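You operate a simulated robot arm through the tools that you are given. There is no shell and no other tool.

The job below is to be done with a simulated robot arm. You get a single attempt, and the scene is never put back.

Task
Cap the little yellow can in the green press.
Fine: can into the slide's cradle, its own cap on, slide in, press the cap home; draw the slide out again, the can stays in it.
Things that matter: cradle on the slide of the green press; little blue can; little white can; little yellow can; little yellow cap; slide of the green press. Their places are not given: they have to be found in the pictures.

It is judged by the outcome, as a careful person would: the job done as asked, and still so three seconds after it is handed in. It fails if anything else is knocked over, pushed out of place, dropped, spilled or broken. Lids that push on must go on centred and level and be pressed home; caps that screw on are set level and turned clockwise until they are tight.

Robot
A 6-joint arm with a two-finger gripper, fixed in place. Base frame: the origin is on the floor under the middle of its stand, x ahead of it, y to its left, z up. Readings come in mm, degrees, newtons and seconds.
It reaches about 940 mm from its shoulder. Its first joint turns from -166.0 to 166.0 degrees. Payload 2.54 kg.
Tool frame: the origin (TCP) lies between the finger pads and is the grasp point; the fingertips stand 30 mm ahead of it; z points along the fingers, y is the line along which they close. The gripper opens to 116 mm; its body begins 95 mm behind the TCP.
Orientation is that of the tool frame in the base frame, as [roll, pitch, yaw] about the fixed x, y, z axes, in that order (R = Rz(yaw) Ry(pitch) Rx(roll)). With the fingers straight down and closing along the base's y, the tool's x points along the base's -x, its y along +y and its z along -z.

Tools
- The arm moves only by the tool send_rows. Its argument "moves" is a list of rows, each a list of 7 numbers: the gripper command, from -1 (fully open) to 1 (shut), values between in proportion, then the shift along the tool's x, y, z in mm, then the turn, a rotation vector about the tool's x, y, z in degrees. In form: [[hand, dx, dy, dz, wx, wy, wz], ...]. A call has 1 to 20 rows; each row is the pose to reach, as a shift and turn from the pose commanded when the call began, along the tool's axes at that moment. Rows are played at 5 a second. More than 50 mm and 8.6 degrees between two rows, or a gripper value outside its range, and nothing of the call is played. A pose out of reach is approached as far as the arm can. The call stops where the force on the tool passes 90 N (or 10 N more than at its start, if that is more) or the arm is blocked; 0.2 s more then pass. The fingers move at their own pace (about 72 mm/s each) and stop on an object; they squeeze with about 33 N. The grip force told is the motor's: it shows also when the fingers shut on nothing. Time passes only in rows, and 0.2 s behind the last, so rows that repeat a pose let the fingers close. The reply holds the time, the measured pose of the TCP, the force on the tool along the base axes, the opening and the grip force, in the units named above and with some noise, with the torque about the TCP (base axes, N m) and any sound that the robot's microphone picked up.
- Cameras (640 x 400 px; columns grow to the right, rows downward): "scene" is fixed at [220.4, 499.6, 1616.8]; the picture's right is [-0.59, -0.81, 0.00], its down [-0.52, 0.38, -0.76] and it looks along [0.62, -0.45, -0.65] (base axes); focal length 336 px, centre (320, 200). "wrist" rides on the gripper at [69, -15, -122] in the tool frame; the picture's right is [0.21, 0.98, 0.00], its down [-0.83, 0.18, -0.53] and it looks along [-0.52, 0.11, 0.85] (tool axes); focal length 251 px, centre (320, 200).
- grab_frame(camera): a new picture of that camera. No time passes.
- probe_pixels(camera, pixels): for up to 12 pixels [column, row] of the newest picture of that camera ("zoom" is the newest enlarged one), the place [x, y, z] in the base frame of the surface seen there, good to about 3 mm. No time passes.
- zoom(camera, box): a new picture of the part [left, top, right, bottom] of that camera's present view, enlarged. No time passes.
- job_done(): hands the job in; it is judged then, once.

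Open the gripper and draw the arm clear of the work before you hand the job in, unless the task says otherwise.

The tools are called after "Call:" as name(argument=value, ...) on one line, values as JSON. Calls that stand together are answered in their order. send_rows: Moves the arm, as the interface text tells. Its arguments: {"type":"object","properties":{"moves":{"type":"array"}},"required":["moves"]} The other tools are called the same way: grab_frame (camera) takes a picture; probe_pixels (camera, pixels) gives the place of the surface under pixels of a picture; zoom (camera, box) takes an enlarged picture of a part of a camera's view; job_done () hands the job in.

At the start:

```text
time_s: 0.0
eef_pos: [351.8, 193.3, 1321.3]
tcp_rot: [179.9, 0.0, -179.8]
ft_force: [0.2, -0.1, 0.0]
wrist_torque: [0.02, 0.03, 0.03]
width: 116.0
gripper_force: 0.0
```

scene: 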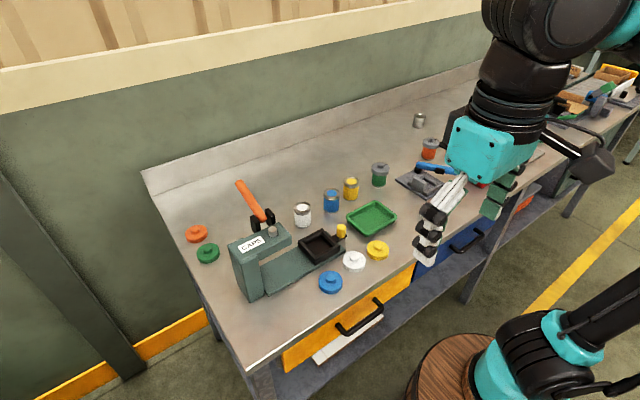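
wrist: 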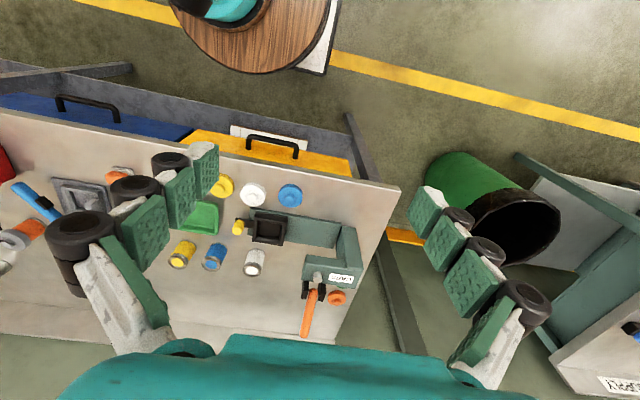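

The scene picture shows the press at about (260,260), its black cradle at (320,246), the yellow can at (351,188) and the yellow cap at (377,250). I'll zoom in to see these in detail.

Call:
zoom(camera="scene", box=[220, 160, 420, 310])

Call:
zoom(camera="wrist", box=[150, 160, 390, 350])

```text
2.67 times, centred on (320, 235) of scene
```

zoom: 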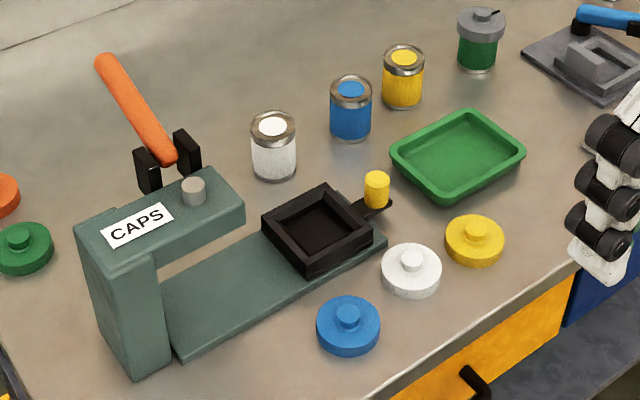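

```text
2.11 times, centred on (270, 255) of wrist
```

zoom: 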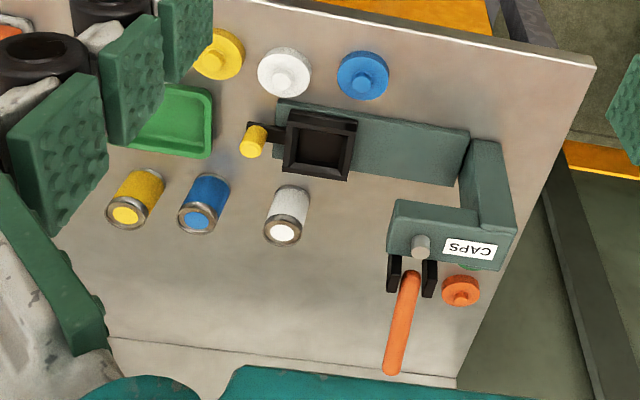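

The zoom shows the press's C-frame, the black cradle with a yellow knob handle, and the orange lever behind. I'll probe the scene picture for the positions of the cans, caps, cradle, knob and lever.

Call:
probe_pixels(camera="scene", pixels=[[351, 181], [351, 193], [377, 244], [377, 250], [320, 247], [341, 226], [341, 232], [254, 189], [240, 183], [272, 229], [266, 215], [303, 207]])

Call:
zoom(camera="scene", box=[290, 210, 370, 270])

```text
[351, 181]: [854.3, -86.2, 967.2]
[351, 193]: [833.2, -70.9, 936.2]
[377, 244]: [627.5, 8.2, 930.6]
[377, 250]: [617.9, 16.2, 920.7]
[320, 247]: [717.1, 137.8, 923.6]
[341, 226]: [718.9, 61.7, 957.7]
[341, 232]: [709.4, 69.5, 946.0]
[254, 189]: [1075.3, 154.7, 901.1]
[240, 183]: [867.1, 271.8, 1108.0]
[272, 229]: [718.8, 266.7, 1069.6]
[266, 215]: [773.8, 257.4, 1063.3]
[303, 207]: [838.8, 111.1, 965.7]
```

```text
6.67 times, centred on (330, 240) of scene
```

zoom: 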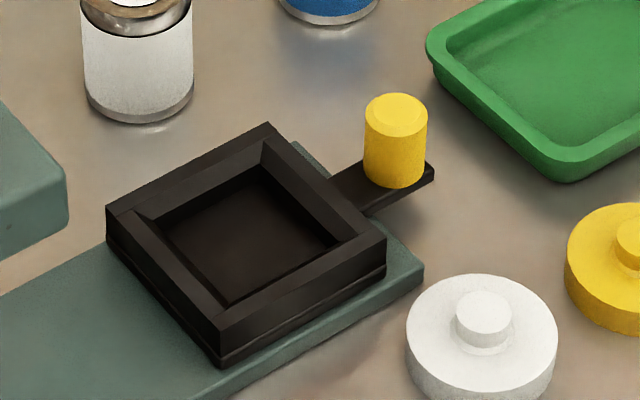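

The 6.67x zoom shows the cradle with bevelled walls and the knob on a tongue. I'll probe the cradle's rim corners, floor, and knob.

Call:
probe_pixels(camera="zoom", pixels=[[268, 128], [112, 210], [218, 325], [380, 242], [245, 235], [160, 215], [228, 298], [335, 242], [262, 170], [397, 110], [397, 180], [410, 275]])

Call:
zoom(camera="scene", box=[225, 170, 305, 310])

```text
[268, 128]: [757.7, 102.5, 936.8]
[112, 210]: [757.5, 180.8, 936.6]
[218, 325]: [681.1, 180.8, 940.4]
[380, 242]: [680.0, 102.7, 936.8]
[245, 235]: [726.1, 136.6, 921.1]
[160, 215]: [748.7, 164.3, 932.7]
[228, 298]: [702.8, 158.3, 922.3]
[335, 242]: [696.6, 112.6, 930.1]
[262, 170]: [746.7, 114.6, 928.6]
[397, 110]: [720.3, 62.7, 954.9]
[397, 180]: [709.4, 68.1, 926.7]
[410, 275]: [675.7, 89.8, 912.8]
```

```text
2.86 times, centred on (265, 240) of scene
```

zoom: 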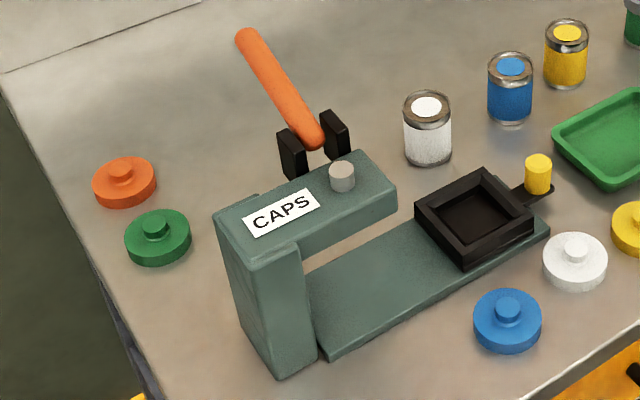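

Next I probe the lever, its brackets, the ram's grey top and the press head in this zoom.

Call:
probe_pixels(camera="zoom", pixels=[[246, 38], [265, 70], [285, 103], [305, 130], [318, 143], [290, 155], [335, 130], [342, 167], [350, 158], [395, 195], [280, 250], [220, 222]])

Call:
zoom(camera="wrist", box=[270, 220, 370, 345])

```text
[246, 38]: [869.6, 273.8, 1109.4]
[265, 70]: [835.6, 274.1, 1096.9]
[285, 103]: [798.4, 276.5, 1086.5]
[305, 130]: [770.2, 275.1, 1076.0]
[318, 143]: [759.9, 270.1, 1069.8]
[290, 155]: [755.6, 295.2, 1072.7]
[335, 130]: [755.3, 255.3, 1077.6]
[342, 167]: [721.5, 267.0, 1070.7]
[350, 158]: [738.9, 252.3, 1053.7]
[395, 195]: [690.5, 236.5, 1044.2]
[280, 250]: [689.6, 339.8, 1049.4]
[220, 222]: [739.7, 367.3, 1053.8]
```

```text
3.20 times, centred on (320, 282) of wrist
```

zoom: 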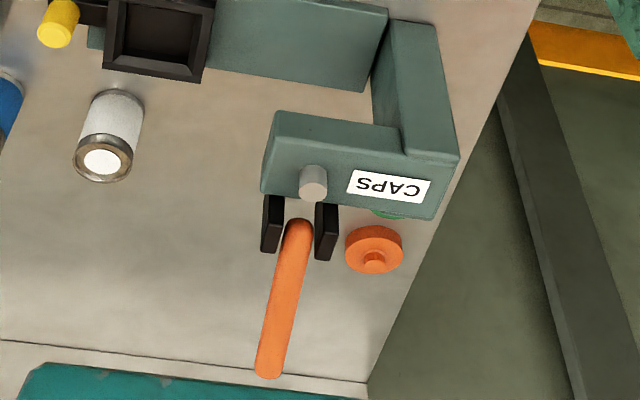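

The lever pivots near (762, 274, 1066) and its handle runs towards +x, rising to (870, 274, 1110). Now I look closely at the yellow can and the yellow cap.

Call:
zoom(camera="scene", box=[330, 165, 380, 205])

Call:
zoom(camera="scene", box=[350, 230, 400, 270])

```text
10.00 times, centred on (355, 185) of scene
```

zoom: 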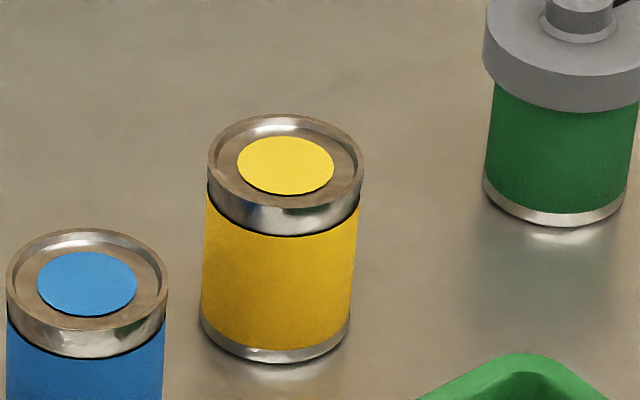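

```text
10.00 times, centred on (375, 250) of scene
```

zoom: 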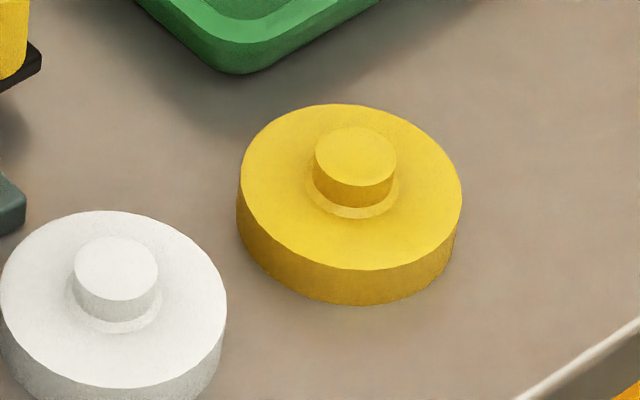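

The yellow cap has a raised grip knob at zoom (355,160). I probe cap points in this zoom.

Call:
probe_pixels(camera="zoom", pixels=[[355, 150], [320, 150], [390, 150], [355, 130], [355, 178], [355, 195], [245, 175], [456, 195], [350, 108], [350, 264], [350, 295], [560, 200]])

Call:
zoom(camera="scene", box=[330, 165, 380, 205])

```text
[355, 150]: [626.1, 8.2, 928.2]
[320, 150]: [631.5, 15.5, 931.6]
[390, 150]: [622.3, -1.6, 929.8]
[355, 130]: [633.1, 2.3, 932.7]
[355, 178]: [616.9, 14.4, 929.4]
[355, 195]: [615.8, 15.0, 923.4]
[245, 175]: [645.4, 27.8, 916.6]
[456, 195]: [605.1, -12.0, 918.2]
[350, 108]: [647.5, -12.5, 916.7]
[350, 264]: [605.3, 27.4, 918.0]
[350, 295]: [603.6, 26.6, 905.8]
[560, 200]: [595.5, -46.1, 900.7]
```

```text
10.00 times, centred on (355, 185) of scene
```

zoom: 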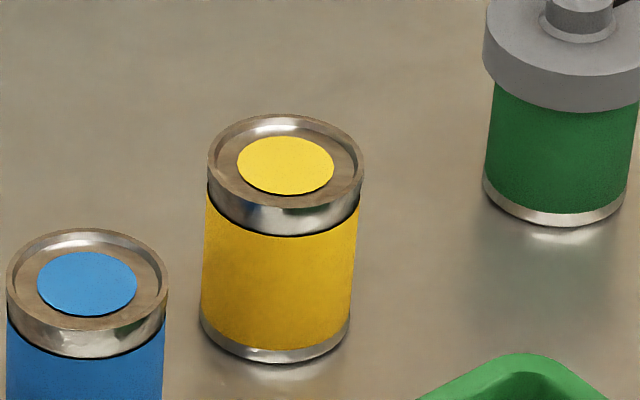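

Cap centre is about (626, 7.5), diameter ~57, knob top z≈930. Now the can's rim and base in this zoom.

Call:
probe_pixels(camera="zoom", pixels=[[211, 165], [360, 180], [285, 117], [285, 207], [285, 165], [285, 240], [285, 340], [285, 358], [206, 260], [354, 270], [340, 130], [230, 130]])

Call:
zoom(camera="wrist", box=[160, 190, 260, 290])

```text
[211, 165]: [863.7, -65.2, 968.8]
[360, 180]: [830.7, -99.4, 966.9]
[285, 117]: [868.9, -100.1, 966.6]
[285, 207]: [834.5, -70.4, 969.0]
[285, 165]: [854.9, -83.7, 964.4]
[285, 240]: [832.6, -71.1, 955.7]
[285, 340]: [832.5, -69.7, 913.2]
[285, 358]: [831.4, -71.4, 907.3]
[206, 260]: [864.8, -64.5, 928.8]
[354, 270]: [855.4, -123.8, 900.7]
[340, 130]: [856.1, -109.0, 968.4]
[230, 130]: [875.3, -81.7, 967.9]
```

```text
4.00 times, centred on (210, 240) of wrist
```

zoom: 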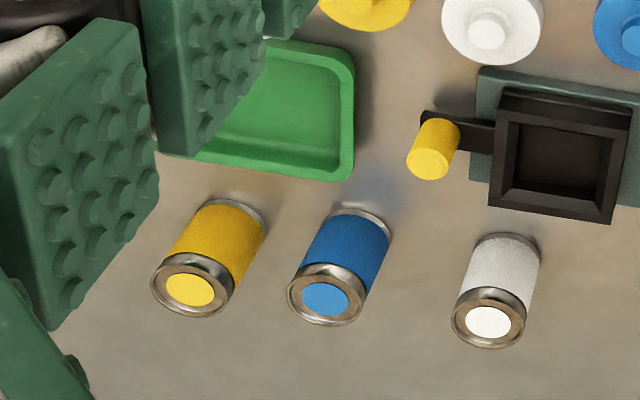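

The can's centre is about (851, -85), radius ~23.5, top z≈968 on a table at z≈900. I probe the neighbours (blue can, white can, green can, tray, caps, table edge) for clearance.

Call:
grab_frame(camera="scene")

Call:
probe_pixels(camera="scene", pixels=[[332, 192], [303, 207], [380, 164], [372, 200], [348, 219], [397, 213], [371, 234], [354, 257], [330, 279], [330, 210], [200, 231], [208, 250]])

```text
taken
```

scene: 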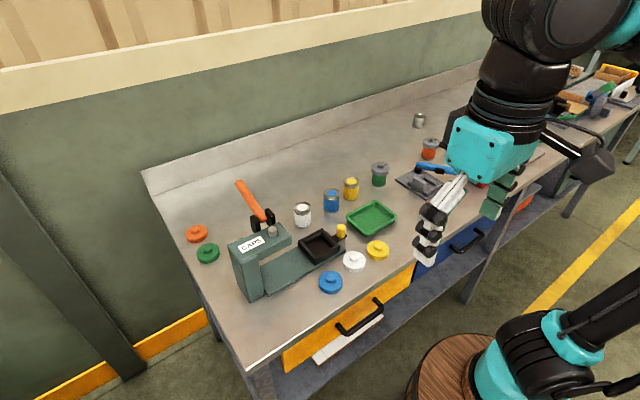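

```text
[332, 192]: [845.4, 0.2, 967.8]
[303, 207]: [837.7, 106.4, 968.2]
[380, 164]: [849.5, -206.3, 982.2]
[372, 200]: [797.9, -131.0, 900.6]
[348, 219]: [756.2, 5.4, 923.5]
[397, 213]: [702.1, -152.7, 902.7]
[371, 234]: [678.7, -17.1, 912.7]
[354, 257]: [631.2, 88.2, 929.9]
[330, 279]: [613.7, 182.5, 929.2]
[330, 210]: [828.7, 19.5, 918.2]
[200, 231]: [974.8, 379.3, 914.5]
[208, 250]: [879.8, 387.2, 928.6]
```

The blue can sits about 80 mm to +y of the yellow one, so I'll close the fingers along x. First I turn the tool -90° about its z and move to around (600, 0, 1250), well above everything.

Call:
send_rows(moves=[[-1, -20.7, -16.1, 5.9, 0, 0, -7.5], [-1, -41.3, -32.2, 11.8, 0, 0, -15], [-1, -62, -48.3, 17.8, 0, 0, -22.5], [-1, -82.7, -64.4, 23.7, 0, 0, -30], [-1, -103.3, -80.5, 29.6, 0, 0, -37.5], [-1, -124, -96.7, 35.5, 0, 0, -45], [-1, -144.7, -112.8, 41.4, 0, 0, -52.5], [-1, -165.3, -128.9, 47.3, 0, 0, -60], [-1, -186, -145, 53.3, 0, 0, -67.5], [-1, -206.7, -161.1, 59.2, 0, 0, -75], [-1, -227.3, -177.2, 65.1, 0, 0, -82.5], [-1, -248.2, -193.3, 71, 0, 0, -90]])

```text
time_s: 2.6
eef_pos: [599.9, 0.6, 1252.2]
tcp_rot: [180.0, 0.1, -89.8]
ft_force: [0.2, -0.8, 0.8]
wrist_torque: [-0.01, -0.04, -0.01]
width: 116.1
gripper_force: 0.0
```

The arm is at (600, 0, 1252) with the fingers now closing along x. I take both pictures to check the view.

Call:
grab_frame(camera="wrist")

Call:
grab_frame(camera="scene")

```text
taken
```

wrist: 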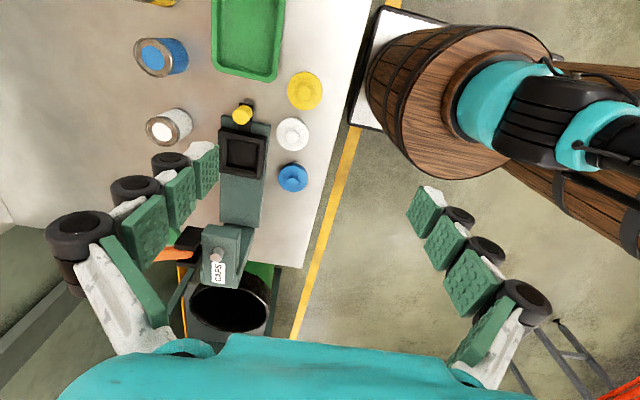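

```text
taken
```

scene: 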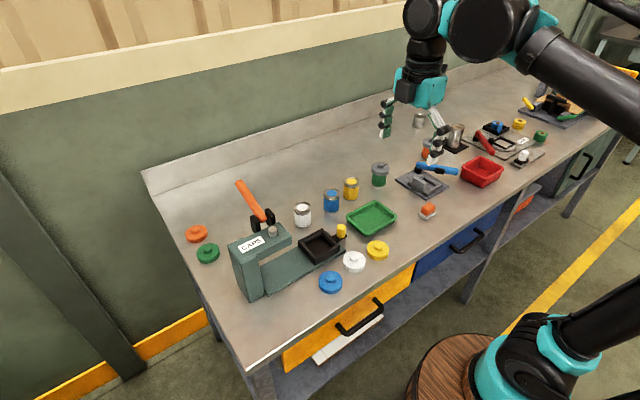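

The wrist view now looks towards +y over the bench with the press at (225,260). I zoom onto the press from this side to see the gap under its head.

Call:
zoom(camera="wrist", box=[130, 80, 330, 290])

```text
1.90 times, centred on (230, 185) of wrist
```

zoom: 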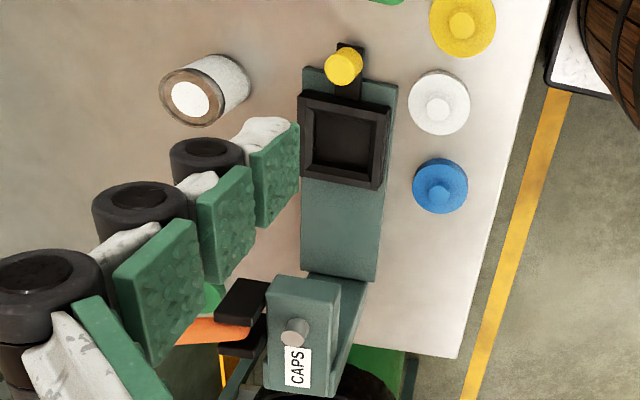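

Before descending I check the tray's extent and the finger thickness: zooming on the gripper and probing tray corners (346,216), (376,201), (397,216), (368,234).

Call:
probe_pixels(camera="scene", pixels=[[348, 217], [352, 213], [360, 209], [368, 205], [375, 202], [380, 205], [390, 211], [396, 216], [368, 233]])

Call:
zoom(camera="scene", box=[360, 60, 480, 180])

```text
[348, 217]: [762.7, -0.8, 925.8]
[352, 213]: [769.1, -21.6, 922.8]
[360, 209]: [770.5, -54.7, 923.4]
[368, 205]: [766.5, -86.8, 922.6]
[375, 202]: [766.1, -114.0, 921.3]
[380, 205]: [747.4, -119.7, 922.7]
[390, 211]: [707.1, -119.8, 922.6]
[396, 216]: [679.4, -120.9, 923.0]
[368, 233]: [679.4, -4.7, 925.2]
```

```text
3.33 times, centred on (420, 120) of scene
```

zoom: 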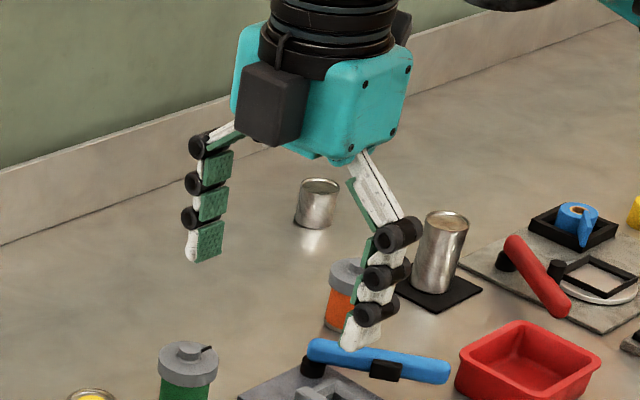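

Tray's far edge is at x≈770, so I'll use an ~80 mm opening to keep the near finger clear of it. I move above the yellow can to about (851, -85, 1060).

Call:
send_rows(moves=[[-0.4, 9.4, -27.9, 21, 0, 0, 0], [-0.4, 18.9, -55.8, 42, 0, 0, 0], [-0.4, 28.3, -83.7, 63, 0, 0, 0], [-0.4, 37.8, -111.6, 84, 0, 0, 0], [-0.4, 47.2, -139.4, 106, 0, 0, 0], [-0.4, 56.7, -167.3, 127, 0, 0, 0], [-0.4, 66.1, -195.2, 148, 0, 0, 0], [-0.4, 75.6, -223.1, 169, 0, 0, 0], [-0.4, 85, -251, 190, 0, 0, 0], [-0.4, 85, -251, 190, 0, 0, 0]])

Call:
grab_frame(camera="wrist")

Call:
grab_frame(camera="scene")

```text
time_s: 4.8
eef_pos: [850.8, -82.6, 1058.6]
tcp_rot: [179.9, 0.0, -89.9]
ft_force: [-0.3, 0.8, 0.0]
wrist_torque: [0.0, 0.01, 0.0]
width: 81.2
gripper_force: 0.1
```

```text
taken
```

wrist: 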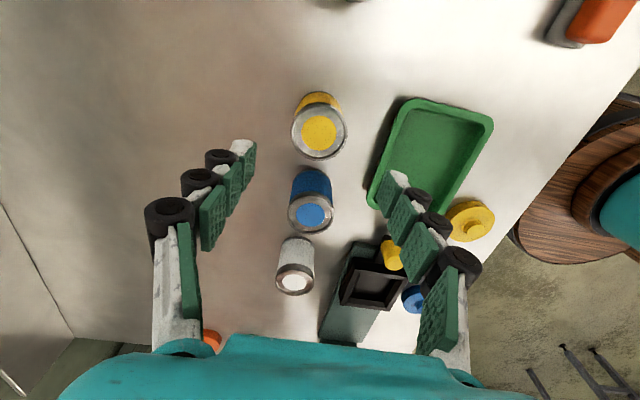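

```text
taken
```

scene: 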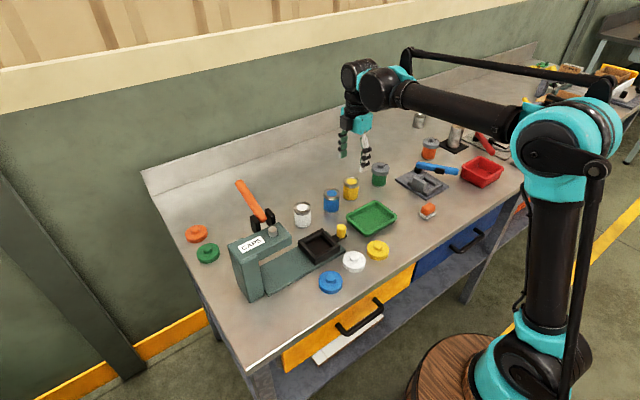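

The can's top is at wrist (319,130), roughly below the TCP. I zoom in and probe the rim to get its centre accurately from this view.

Call:
zoom(camera="wrist", box=[270, 80, 370, 180])

```text
4.00 times, centred on (320, 130) of wrist
```

zoom: 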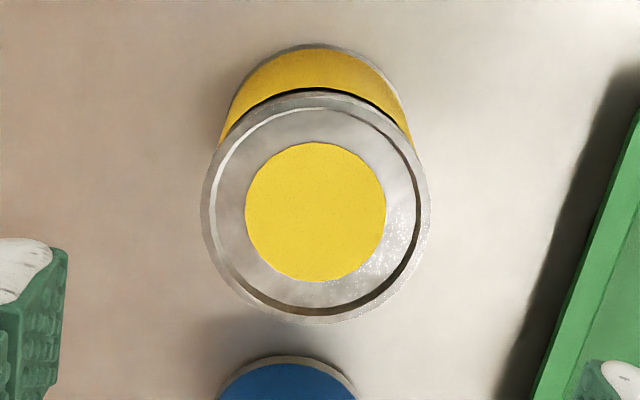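

The can's rim in this zoom spans columns 200–430, rows 90–323. I probe the rim's four sides and the yellow disc.

Call:
probe_pixels(camera="zoom", pixels=[[205, 208], [425, 205], [315, 95], [318, 318], [315, 212], [250, 212], [380, 212], [315, 145], [315, 278], [240, 130], [395, 285], [312, 60]])

```text
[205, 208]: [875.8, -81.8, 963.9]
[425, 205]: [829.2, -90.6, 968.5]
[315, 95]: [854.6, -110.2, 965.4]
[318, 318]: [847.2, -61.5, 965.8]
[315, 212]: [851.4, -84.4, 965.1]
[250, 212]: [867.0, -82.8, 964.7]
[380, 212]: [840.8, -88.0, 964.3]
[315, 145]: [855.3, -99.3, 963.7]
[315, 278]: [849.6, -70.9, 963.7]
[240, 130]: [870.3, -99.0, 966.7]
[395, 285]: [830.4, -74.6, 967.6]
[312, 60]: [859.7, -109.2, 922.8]
```

The can's centre averages to (852, -86). I shift 1 mm and descend to z≈955 so the fingertips reach about z=925, above where the cradle rim will be.

Call:
send_rows(moves=[[-0.4, 0.9, -1, 25, 0, 0, 0], [-0.4, 0.9, -1, 50, 0, 0, 0], [-0.4, 0.9, -1, 75, 0, 0, 0], [-0.4, 0.9, -1, 95, 0, 0, 0], [-0.4, 0.9, -1, 105, 0, 0, 0], [-0.4, 0.9, -1, 105, 0, 0, 0]])

Call:
zoom(camera="scene", box=[300, 110, 420, 230])

Call:
grab_frame(camera="wrist")

```text
time_s: 6.2
eef_pos: [852.6, -84.6, 954.2]
tcp_rot: [180.0, 0.1, -89.9]
ft_force: [0.7, -0.1, -1.1]
wrist_torque: [-0.04, 0.0, 0.03]
width: 81.2
gripper_force: 0.1
```

```text
3.33 times, centred on (360, 170) of scene
```

zoom: 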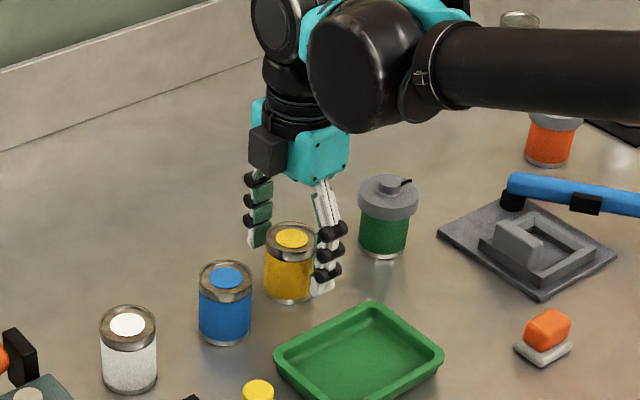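

```text
taken
```

wrist: 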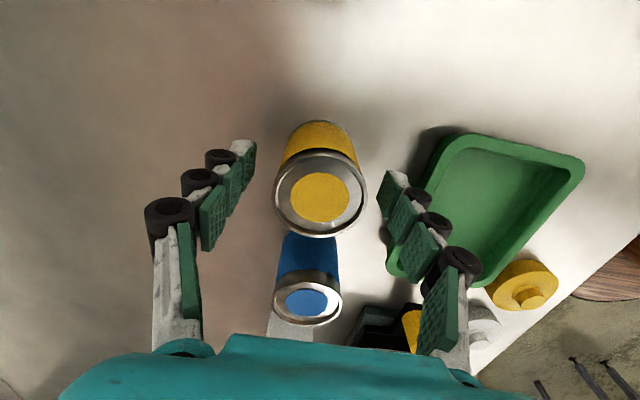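

The can sits midway between the fingers (wrist top at (320,197)). I close the gripper on it.

Call:
send_rows(moves=[[0.2, 0, 0, 0, 0, 0, 0], [0.5, 0, 0, 0, 0, 0, 0], [1, 0, 0, 0, 0, 0, 0], [1, 0, 0, 0, 0, 0, 0], [1, 0, 0, 0, 0, 0, 0]])

Call:
grab_frame(camera="wrist")

```text
time_s: 7.4
eef_pos: [852.3, -84.2, 953.5]
tcp_rot: [180.0, 0.0, -89.9]
ft_force: [1.1, 0.5, 2.2]
wrist_torque: [-0.03, -0.02, 0.04]
width: 47.1
gripper_force: 32.9
```

```text
taken
```

wrist: 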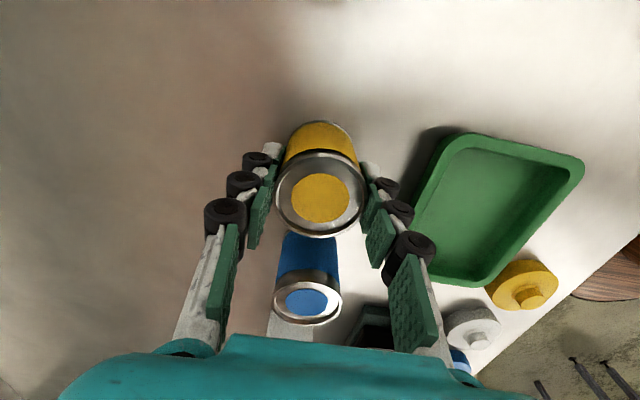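

Width reads 47.1 with 33 N grip: the can is held. I lift it straight up by 105 mm.

Call:
send_rows(moves=[[1, 0, 0, -10, 0, 0, 0], [1, 0, 0, -30, 0, 0, 0], [1, 0, 0, -55, 0, 0, 0], [1, 0, 0, -80, 0, 0, 0], [1, 0, 0, -105, 0, 0, 0]])

Call:
grab_frame(camera="wrist")

```text
time_s: 8.6
eef_pos: [852.4, -83.1, 1059.7]
tcp_rot: [179.9, 0.1, -90.0]
ft_force: [0.0, 0.3, -2.1]
wrist_torque: [-0.01, 0.04, 0.0]
width: 47.3
gripper_force: 33.1
```

```text
taken
```

wrist: 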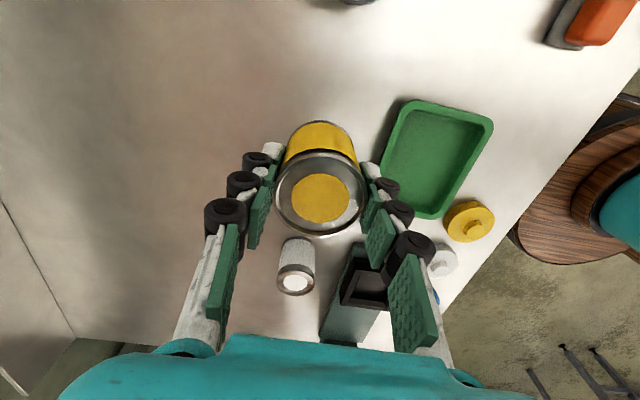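

The can hangs level in the grip. I carry it over to above the cradle at about (719, 142), keeping z≈1060.

Call:
send_rows(moves=[[1, -25, 14.5, 0, 0, 0, 0], [1, -53, 30.8, 0, 0, 0, 0], [1, -85, 49.4, 0, 0, 0, 0], [1, -117, 67.9, 0, 0, 0, 0], [1, -149, 86.5, 0, 0, 0, 0], [1, -181, 105.1, 0, 0, 0, 0], [1, -208, 120.8, 0, 0, 0, 0], [1, -227.7, 132.2, 0, 0, 0, 0], [1, -227.7, 132.2, 0, 0, 0, 0]])

Call:
grab_frame(camera="wrist")

Call:
zoom(camera="scene", box=[260, 140, 380, 280])

```text
time_s: 10.6
eef_pos: [720.9, 143.0, 1059.3]
tcp_rot: [179.9, 0.1, -89.9]
ft_force: [0.4, 0.8, -1.9]
wrist_torque: [0.02, -0.02, 0.02]
width: 47.1
gripper_force: 33.4
```

```text
taken
```

wrist: 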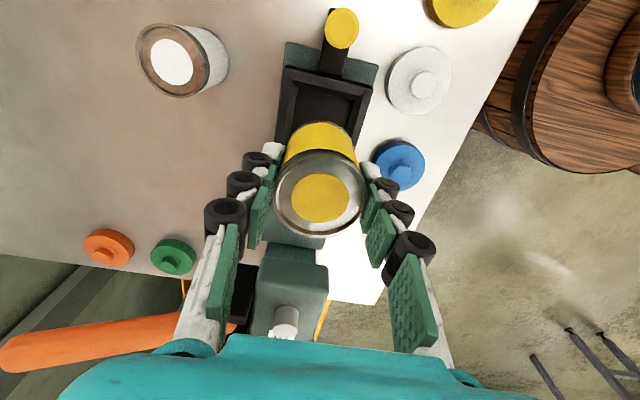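

```text
2.86 times, centred on (320, 210) of scene
```

zoom: 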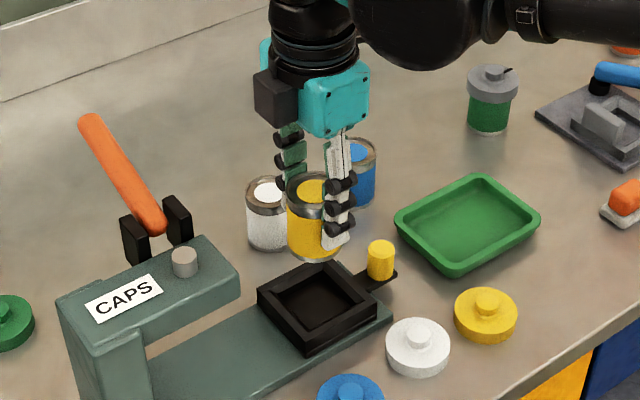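

The can hangs over the cradle. I zoom the wrist view around the cradle to check its centre against the TCP.

Call:
zoom(camera="wrist", box=[260, 50, 390, 150])

```text
4.00 times, centred on (325, 100) of wrist
```

zoom: 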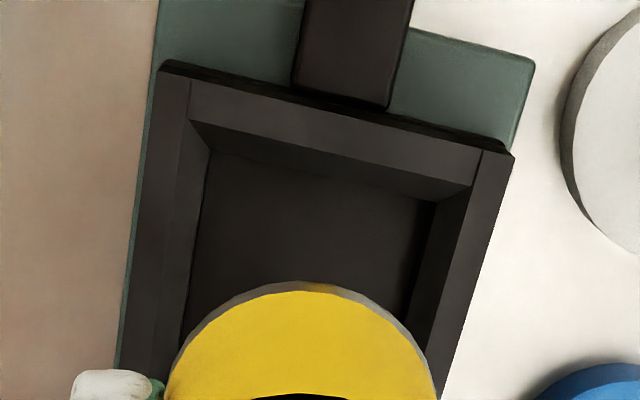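

The rim and floor of the cradle are visible; I probe their edges.

Call:
probe_pixels(camera="zoom", pixels=[[170, 72], [508, 157], [192, 122], [470, 186], [213, 158], [433, 205], [200, 240], [418, 260], [150, 250], [475, 260], [300, 220], [330, 140]])

```text
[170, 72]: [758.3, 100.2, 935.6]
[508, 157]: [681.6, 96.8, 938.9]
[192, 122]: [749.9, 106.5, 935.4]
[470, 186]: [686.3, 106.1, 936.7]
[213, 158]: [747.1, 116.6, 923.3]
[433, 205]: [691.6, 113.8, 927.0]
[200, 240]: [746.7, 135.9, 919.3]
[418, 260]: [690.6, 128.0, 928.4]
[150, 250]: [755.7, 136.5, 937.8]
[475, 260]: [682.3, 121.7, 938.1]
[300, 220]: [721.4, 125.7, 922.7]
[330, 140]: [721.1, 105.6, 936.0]
```

The cradle's floor spans x≈692–747 and its centre is about (719.6, 141.4), matching the TCP. I lower the can to about 9 mm above the floor.

Call:
send_rows(moves=[[1, 0.3, -0.5, 20, 0, 0, 0], [1, 0.3, -0.5, 40, 0, 0, 0], [1, 0.3, -0.5, 58, 0, 0, 0], [1, 0.3, -0.5, 68, 0, 0, 0], [1, 0.3, -0.5, 75, 0, 0, 0], [1, 0.3, -0.5, 75, 0, 0, 0]])

Call:
zoom(camera="scene", box=[280, 190, 370, 280])

Call:
zoom(camera="wrist", box=[240, 80, 400, 240])

```text
time_s: 12.0
eef_pos: [721.8, 142.3, 984.6]
tcp_rot: [179.9, 0.1, -89.9]
ft_force: [0.0, 0.9, -1.0]
wrist_torque: [-0.02, -0.01, -0.01]
width: 47.1
gripper_force: 33.7
```

```text
4.44 times, centred on (325, 235) of scene
```

zoom: 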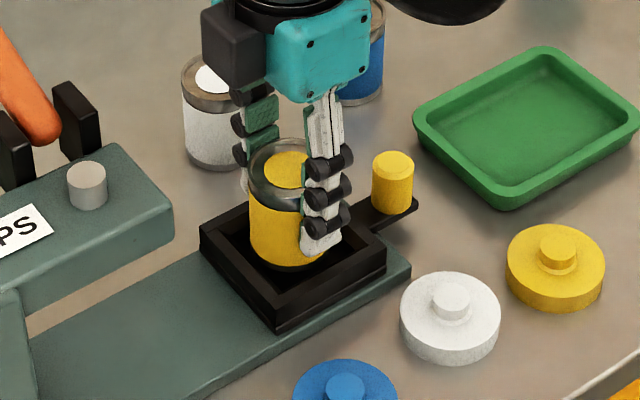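

```text
2.50 times, centred on (320, 160) of wrist
```

zoom: 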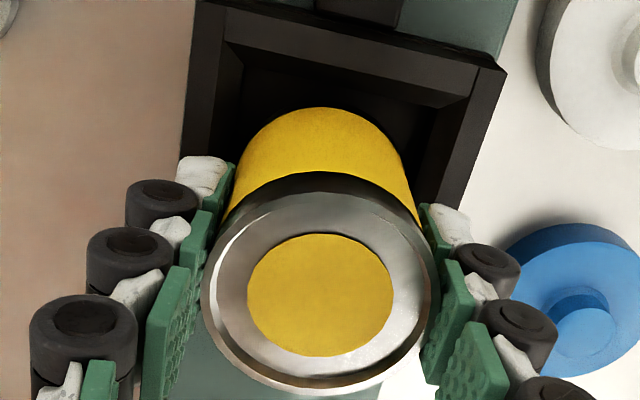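

The can is inside the cradle's walls and centred. I lower in small steps to dz=+9 to seat it on the floor.

Call:
send_rows(moves=[[1, 0, 0, 2, 0, 0, 0], [1, 0, 0, 4, 0, 0, 0], [1, 0, 0, 6, 0, 0, 0], [1, 0, 0, 7, 0, 0, 0], [1, 0, 0, 8, 0, 0, 0], [1, 0, 0, 8, 0, 0, 0]])

```text
time_s: 13.4
eef_pos: [720.4, 141.1, 976.6]
tcp_rot: [179.9, 0.0, -89.9]
ft_force: [-0.3, -0.4, -1.5]
wrist_torque: [-0.01, 0.01, 0.02]
width: 47.0
gripper_force: 33.0
```

No contact yet at z≈977 (force stays -1.5 N). I go on down in 1 mm steps.

Call:
send_rows(moves=[[1, 0, 0, 1, 0, 0, 0], [1, 0, 0, 1.5, 0, 0, 0], [1, 0, 0, 2, 0, 0, 0], [1, 0, 0, 2, 0, 0, 0]])

```text
time_s: 14.4
eef_pos: [718.6, 142.9, 976.1]
tcp_rot: [-179.9, 0.1, -89.9]
ft_force: [-0.7, 0.8, -2.4]
wrist_torque: [0.0, -0.02, 0.0]
width: 47.2
gripper_force: 33.0
```

Still no contact at commanded z≈975. I continue 1 mm at a time and watch the force.

Call:
send_rows(moves=[[1, 0, 0, 1, 0, 0, 0], [1, 0, 0, 2, 0, 0, 0], [1, 0, 0, 2, 0, 0, 0]])

Call:
zoom(camera="scene", box=[280, 190, 370, 280])

```text
time_s: 15.2
eef_pos: [719.5, 142.1, 973.7]
tcp_rot: [-180.0, 0.1, -89.9]
ft_force: [3.8, 2.9, 19.9]
wrist_torque: [0.04, -0.16, 0.01]
width: 46.9
gripper_force: 32.6
```

```text
4.44 times, centred on (325, 235) of scene
```

zoom: 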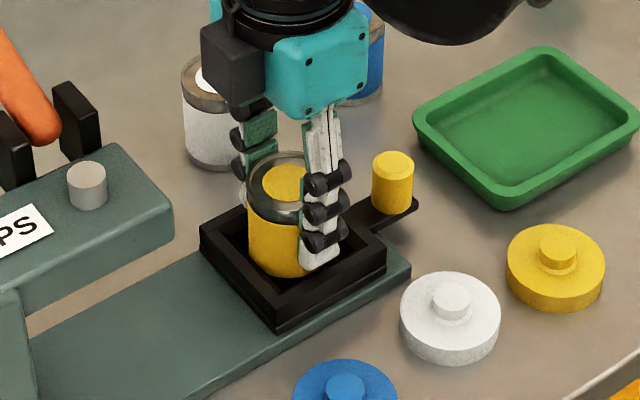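

Contact at z≈973.5 with about 20 N: the can rests on the cradle floor. I ease up 0.5 mm and open the fingers to about 76 mm.

Call:
send_rows(moves=[[1, 0, 0, -0.6, 0, 0, 0], [0.15, 0, 0, -0.6, 0, 0, 0], [0.0, 0, 0, -0.6, 0, 0, 0], [-0.3, 0, 0, -0.6, 0, 0, 0], [-0.3, 0, 0, -0.6, 0, 0, 0]])

Call:
zoom(camera="scene", box=[280, 190, 370, 280])

Call:
zoom(camera="wrist", box=[240, 80, 400, 240])

```text
time_s: 16.4
eef_pos: [719.6, 142.0, 974.4]
tcp_rot: [-179.9, 0.1, -89.8]
ft_force: [-0.4, 0.4, 0.9]
wrist_torque: [0.03, 0.01, 0.01]
width: 75.3
gripper_force: 0.1
```

```text
4.44 times, centred on (325, 235) of scene
```

zoom: 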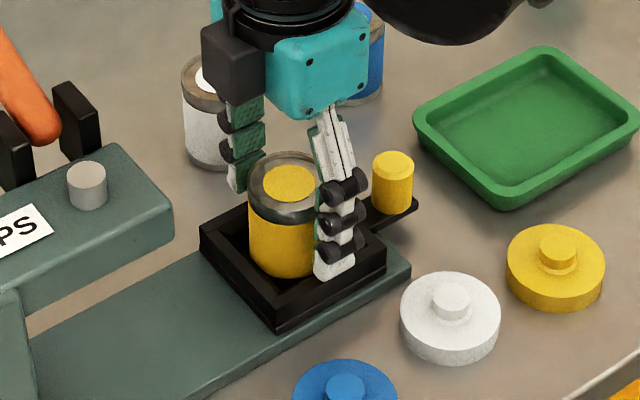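

```text
2.50 times, centred on (320, 160) of wrist
```

zoom: 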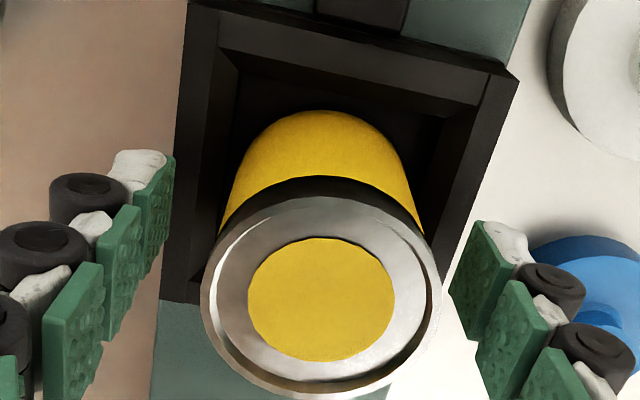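

The can stands free in the cradle. I raise the gripper straight up 100 mm and look down at the can.

Call:
send_rows(moves=[[-0.3, 0, 0, -10, 0, 0, 0], [-0.3, 0, 0, -30, 0, 0, 0], [-0.3, 0, 0, -55, 0, 0, 0], [-0.3, 0, 0, -80, 0, 0, 0], [-0.3, 0, 0, -100, 0, 0, 0], [-0.3, 0, 0, -100, 0, 0, 0]])

Call:
zoom(camera="wrist", box=[240, 60, 400, 180])

Call:
grab_frame(camera="wrist")

```text
time_s: 17.8
eef_pos: [719.5, 141.7, 1071.4]
tcp_rot: [-180.0, 0.1, -89.9]
ft_force: [0.3, 0.3, 0.3]
wrist_torque: [-0.05, 0.01, 0.0]
width: 75.4
gripper_force: 0.0
```

```text
3.33 times, centred on (320, 120) of wrist
```

zoom: 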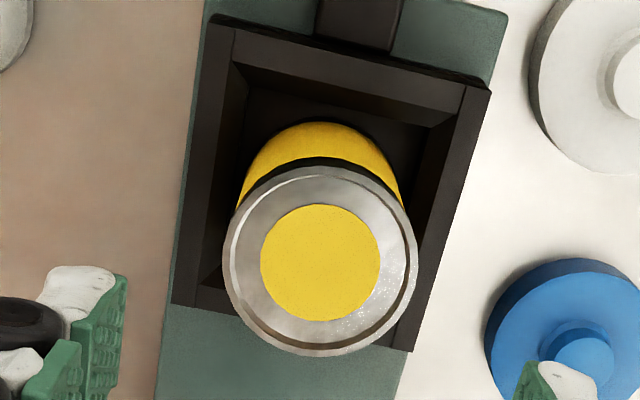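

```text
taken
```

wrist: 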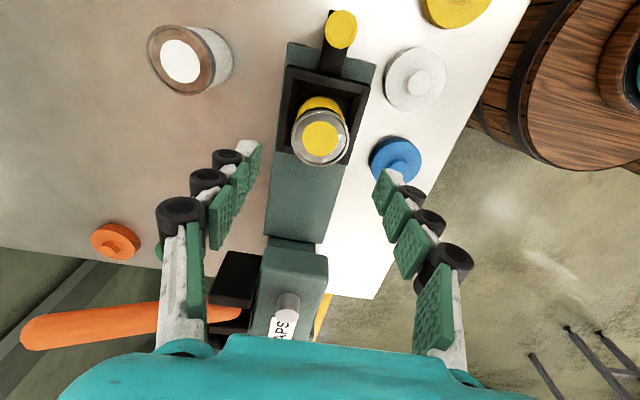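

Can's top rim is at zoom (320,260), about 97 px radius. I probe its edges to fix the can's exact centre.

Call:
probe_pixels(camera="zoom", pixels=[[227, 258], [414, 258], [320, 170], [320, 352], [320, 262], [264, 262], [377, 262], [320, 207], [320, 317], [255, 192], [386, 325], [386, 192]])

```text
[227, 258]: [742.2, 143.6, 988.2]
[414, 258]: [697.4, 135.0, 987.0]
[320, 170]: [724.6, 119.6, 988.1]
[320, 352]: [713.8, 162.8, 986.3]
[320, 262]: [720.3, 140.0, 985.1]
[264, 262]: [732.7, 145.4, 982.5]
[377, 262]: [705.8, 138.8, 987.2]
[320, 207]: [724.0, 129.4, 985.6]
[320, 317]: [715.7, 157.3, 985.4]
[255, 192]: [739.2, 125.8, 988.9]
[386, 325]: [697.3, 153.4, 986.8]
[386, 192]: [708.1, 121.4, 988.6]
```

The can's centre is (719.4, 141) with top z≈987, upright in the cradle. Next I move above the yellow cap at (626, 7.5), z≈1030, with the fingers closed to about 45 mm.

Call:
send_rows(moves=[[0.22, 22, 15.6, 0, 0, 0, 0], [0.22, 45, 31.3, 0, 0, 0, 0], [0.22, 67, 47, 0, 0, 0, 0], [0.22, 90, 62.6, 15, 0, 0, 0], [0.22, 112, 78.3, 30, 0, 0, 0], [0.22, 134, 93.9, 44, 0, 0, 0], [0.22, 134, 93.9, 44, 0, 0, 0]])

Call:
grab_frame(camera="wrist")

Call:
zoom(camera="wrist", box=[260, 70, 400, 190])

```text
time_s: 19.4
eef_pos: [623.8, 8.3, 1030.7]
tcp_rot: [180.0, 0.0, -89.9]
ft_force: [-0.5, 0.7, -0.4]
wrist_torque: [0.01, -0.03, 0.04]
width: 45.3
gripper_force: 0.1
```

```text
taken
```

wrist: 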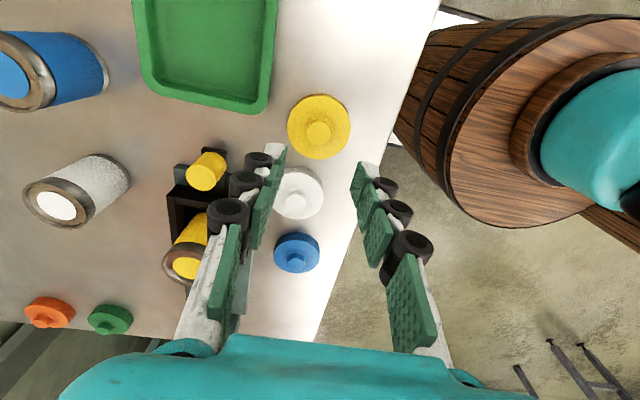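

```text
3.33 times, centred on (330, 130) of wrist
```

zoom: 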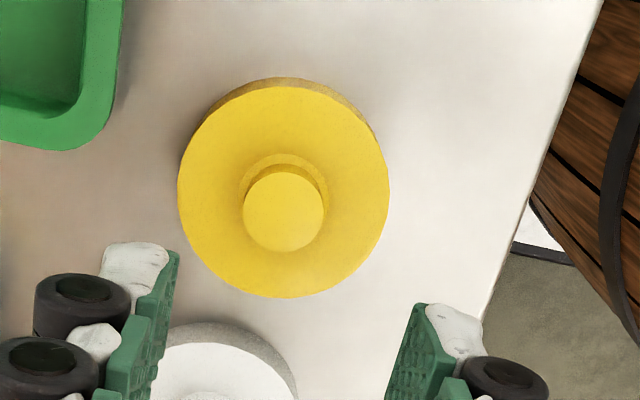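

The yellow cap's knob is at zoom (284,211). I probe its knob and disc edges for a precise centre.

Call:
probe_pixels(camera="zoom", pixels=[[284, 211], [247, 211], [320, 211], [284, 176], [284, 247], [182, 190], [385, 190], [283, 90], [283, 293], [210, 115], [360, 265], [450, 200]])

```text
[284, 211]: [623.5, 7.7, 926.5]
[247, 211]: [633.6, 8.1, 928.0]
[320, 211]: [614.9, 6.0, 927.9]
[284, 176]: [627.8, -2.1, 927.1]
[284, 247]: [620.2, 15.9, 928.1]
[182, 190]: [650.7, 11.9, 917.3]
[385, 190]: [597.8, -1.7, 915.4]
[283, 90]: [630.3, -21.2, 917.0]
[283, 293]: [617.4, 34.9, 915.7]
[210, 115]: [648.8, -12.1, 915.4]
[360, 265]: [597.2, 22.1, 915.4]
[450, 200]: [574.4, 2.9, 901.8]
```

Cap centre by wrist probing is (624, 7), by scene probing (626, 7.5); the fingers will self-centre along x. I descend to z≈950 so the tips sit just above the cap's disc around its knob.

Call:
send_rows(moves=[[0.22, 0, 0.8, 25, 0, 0, 0], [0.22, 0, 0.8, 50, 0, 0, 0], [0.22, 0, 0.8, 68, 0, 0, 0], [0.22, 0, 0.8, 76, 0, 0, 0], [0.22, 0, 0.8, 79, 0, 0, 0], [0.22, 0, 0.8, 79, 0, 0, 0]])

Call:
zoom(camera="wrist", box=[240, 100, 400, 220])

Call:
zoom(camera="scene", box=[330, 190, 430, 280])

```text
time_s: 20.8
eef_pos: [625.4, 8.4, 950.8]
tcp_rot: [180.0, 0.1, -89.9]
ft_force: [-0.3, 0.0, -0.2]
wrist_torque: [-0.01, -0.02, 0.0]
width: 45.5
gripper_force: 0.1
```

```text
3.33 times, centred on (320, 160) of wrist
```

zoom: 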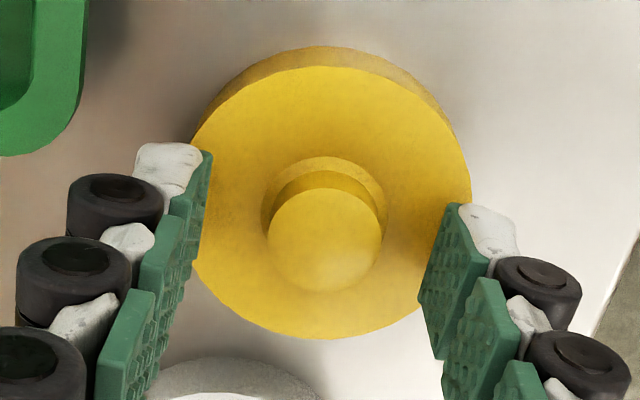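

```text
4.44 times, centred on (380, 235) of scene
```

zoom: 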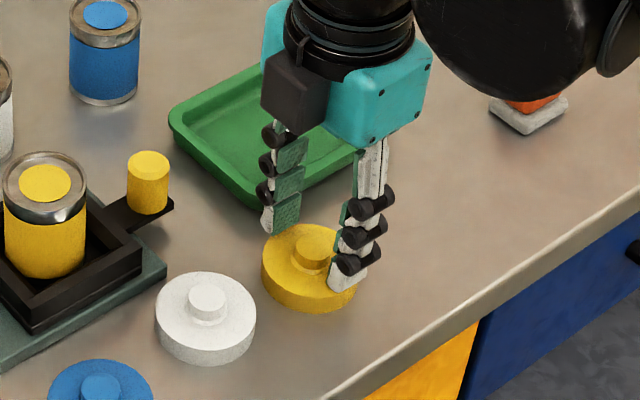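

The knob lies midway between the pads. I lower 2 mm more for a deeper bite on the knob, watching the force.

Call:
send_rows(moves=[[0.22, 0, 0, 1, 0, 0, 0], [0.22, 0, 0, 2, 0, 0, 0], [0.22, 0, 0, 2, 0, 0, 0]])

```text
time_s: 21.6
eef_pos: [625.1, 9.0, 948.8]
tcp_rot: [-179.9, 0.1, -89.9]
ft_force: [1.4, -0.7, 0.6]
wrist_torque: [0.02, 0.01, -0.01]
width: 45.0
gripper_force: 0.0
```

No contact, force near zero. I close on the knob.

Call:
send_rows(moves=[[0.4, 0, 0, 0, 0, 0, 0], [0.6, 0, 0, 0, 0, 0, 0], [1, 0, 0, 0, 0, 0, 0], [1, 0, 0, 0, 0, 0, 0], [1, 0, 0, 0, 0, 0, 0]])

Call:
zoom(camera="wrist", box=[240, 100, 400, 220])

Call:
zoom(camera="scene", box=[330, 190, 430, 280])

```text
time_s: 22.8
eef_pos: [625.8, 8.0, 948.8]
tcp_rot: [-180.0, 0.1, -89.9]
ft_force: [-0.3, 0.0, 0.5]
wrist_torque: [-0.01, 0.0, 0.0]
width: 20.2
gripper_force: 33.1
```

```text
3.33 times, centred on (320, 160) of wrist
```

zoom: 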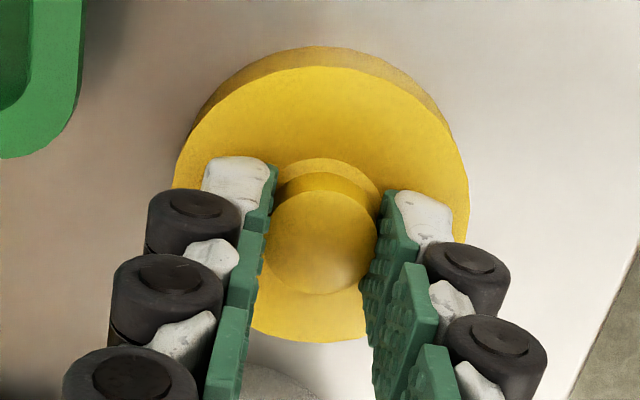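

```text
4.44 times, centred on (380, 235) of scene
```

zoom: 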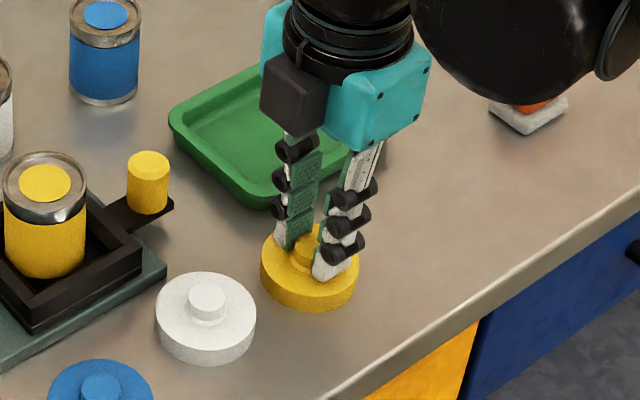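

The knob is gripped (width 20.2, 33 N). I lift 115 mm straight up.

Call:
send_rows(moves=[[1, 0, 0, -5, 0, 0, 0], [1, 0, 0, -20, 0, 0, 0], [1, 0, 0, -45, 0, 0, 0], [1, 0, 0, -70, 0, 0, 0], [1, 0, 0, -95, 0, 0, 0], [1, 0, 0, -115, 0, 0, 0]])

Call:
zoom(camera="wrist", box=[240, 100, 400, 220])

Call:
zoom(camera="scene", box=[310, 150, 430, 270])

```text
time_s: 24.2
eef_pos: [623.4, 9.1, 1063.7]
tcp_rot: [-180.0, 0.2, -89.8]
ft_force: [0.6, 0.5, 0.2]
wrist_torque: [0.0, 0.01, 0.04]
width: 20.6
gripper_force: 32.7
```

```text
3.33 times, centred on (320, 160) of wrist
```

zoom: 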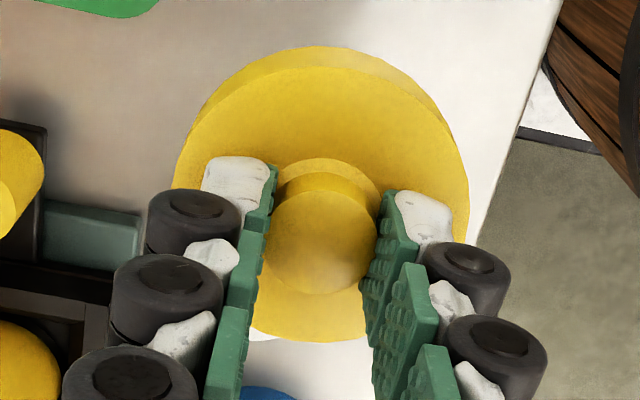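

```text
3.33 times, centred on (370, 210) of scene
```

zoom: 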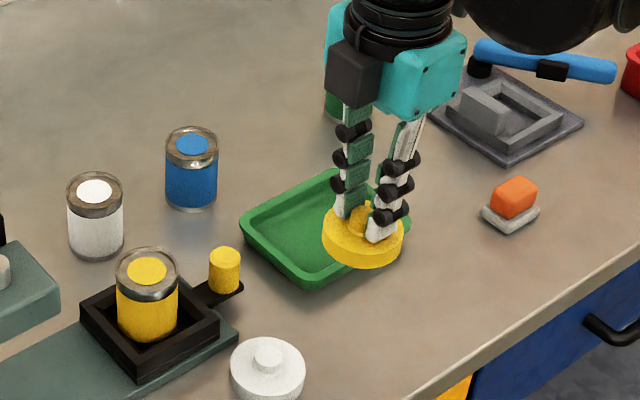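

The cap hangs level in the grip. I carry it over the can at (719.5, 141), with the cap's bottom ~27 mm above the can's top.

Call:
send_rows(moves=[[1, -16, -11.3, 0, 0, 0, 0], [1, -36, -25.4, 0, 0, 0, 0], [1, -58, -41, 0, 0, 0, 0], [1, -80, -56.5, 0, 0, 0, 0], [1, -102, -72, 0, 0, 0, 0], [1, -122, -86.2, 0, 0, 0, 0], [1, -134.1, -94.7, 0, 0, 0, 0], [1, -134.1, -94.7, 0, 0, 0, 0]])

Call:
zoom(camera="wrist", box=[240, 90, 400, 210])

Call:
zoom(camera="scene", box=[290, 190, 350, 265])

```text
time_s: 26.0
eef_pos: [719.8, 143.9, 1061.2]
tcp_rot: [180.0, 0.1, -89.9]
ft_force: [-0.4, 0.3, 0.1]
wrist_torque: [0.02, 0.0, 0.02]
width: 20.4
gripper_force: 32.9
```

```text
3.33 times, centred on (320, 150) of wrist
```

zoom: 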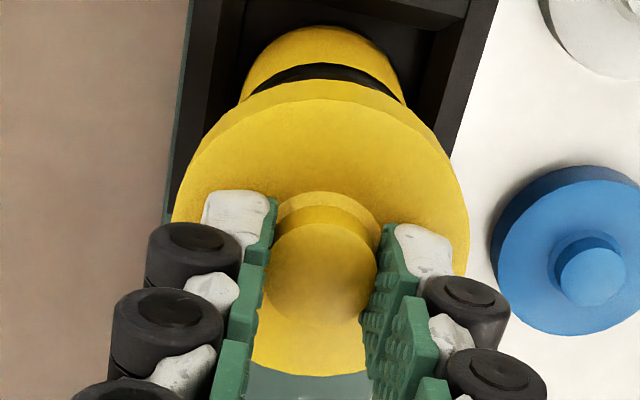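

```text
5.33 times, centred on (320, 228) of scene
```

zoom: 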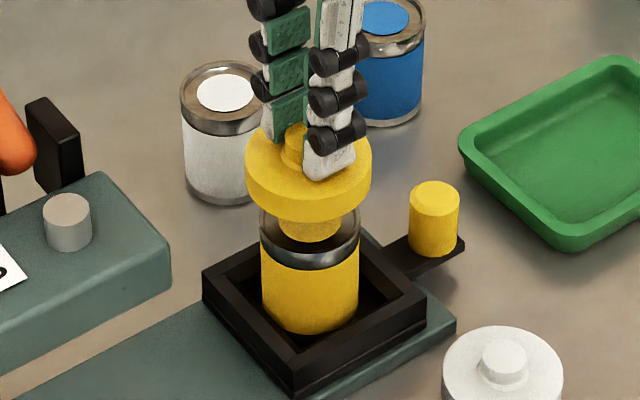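

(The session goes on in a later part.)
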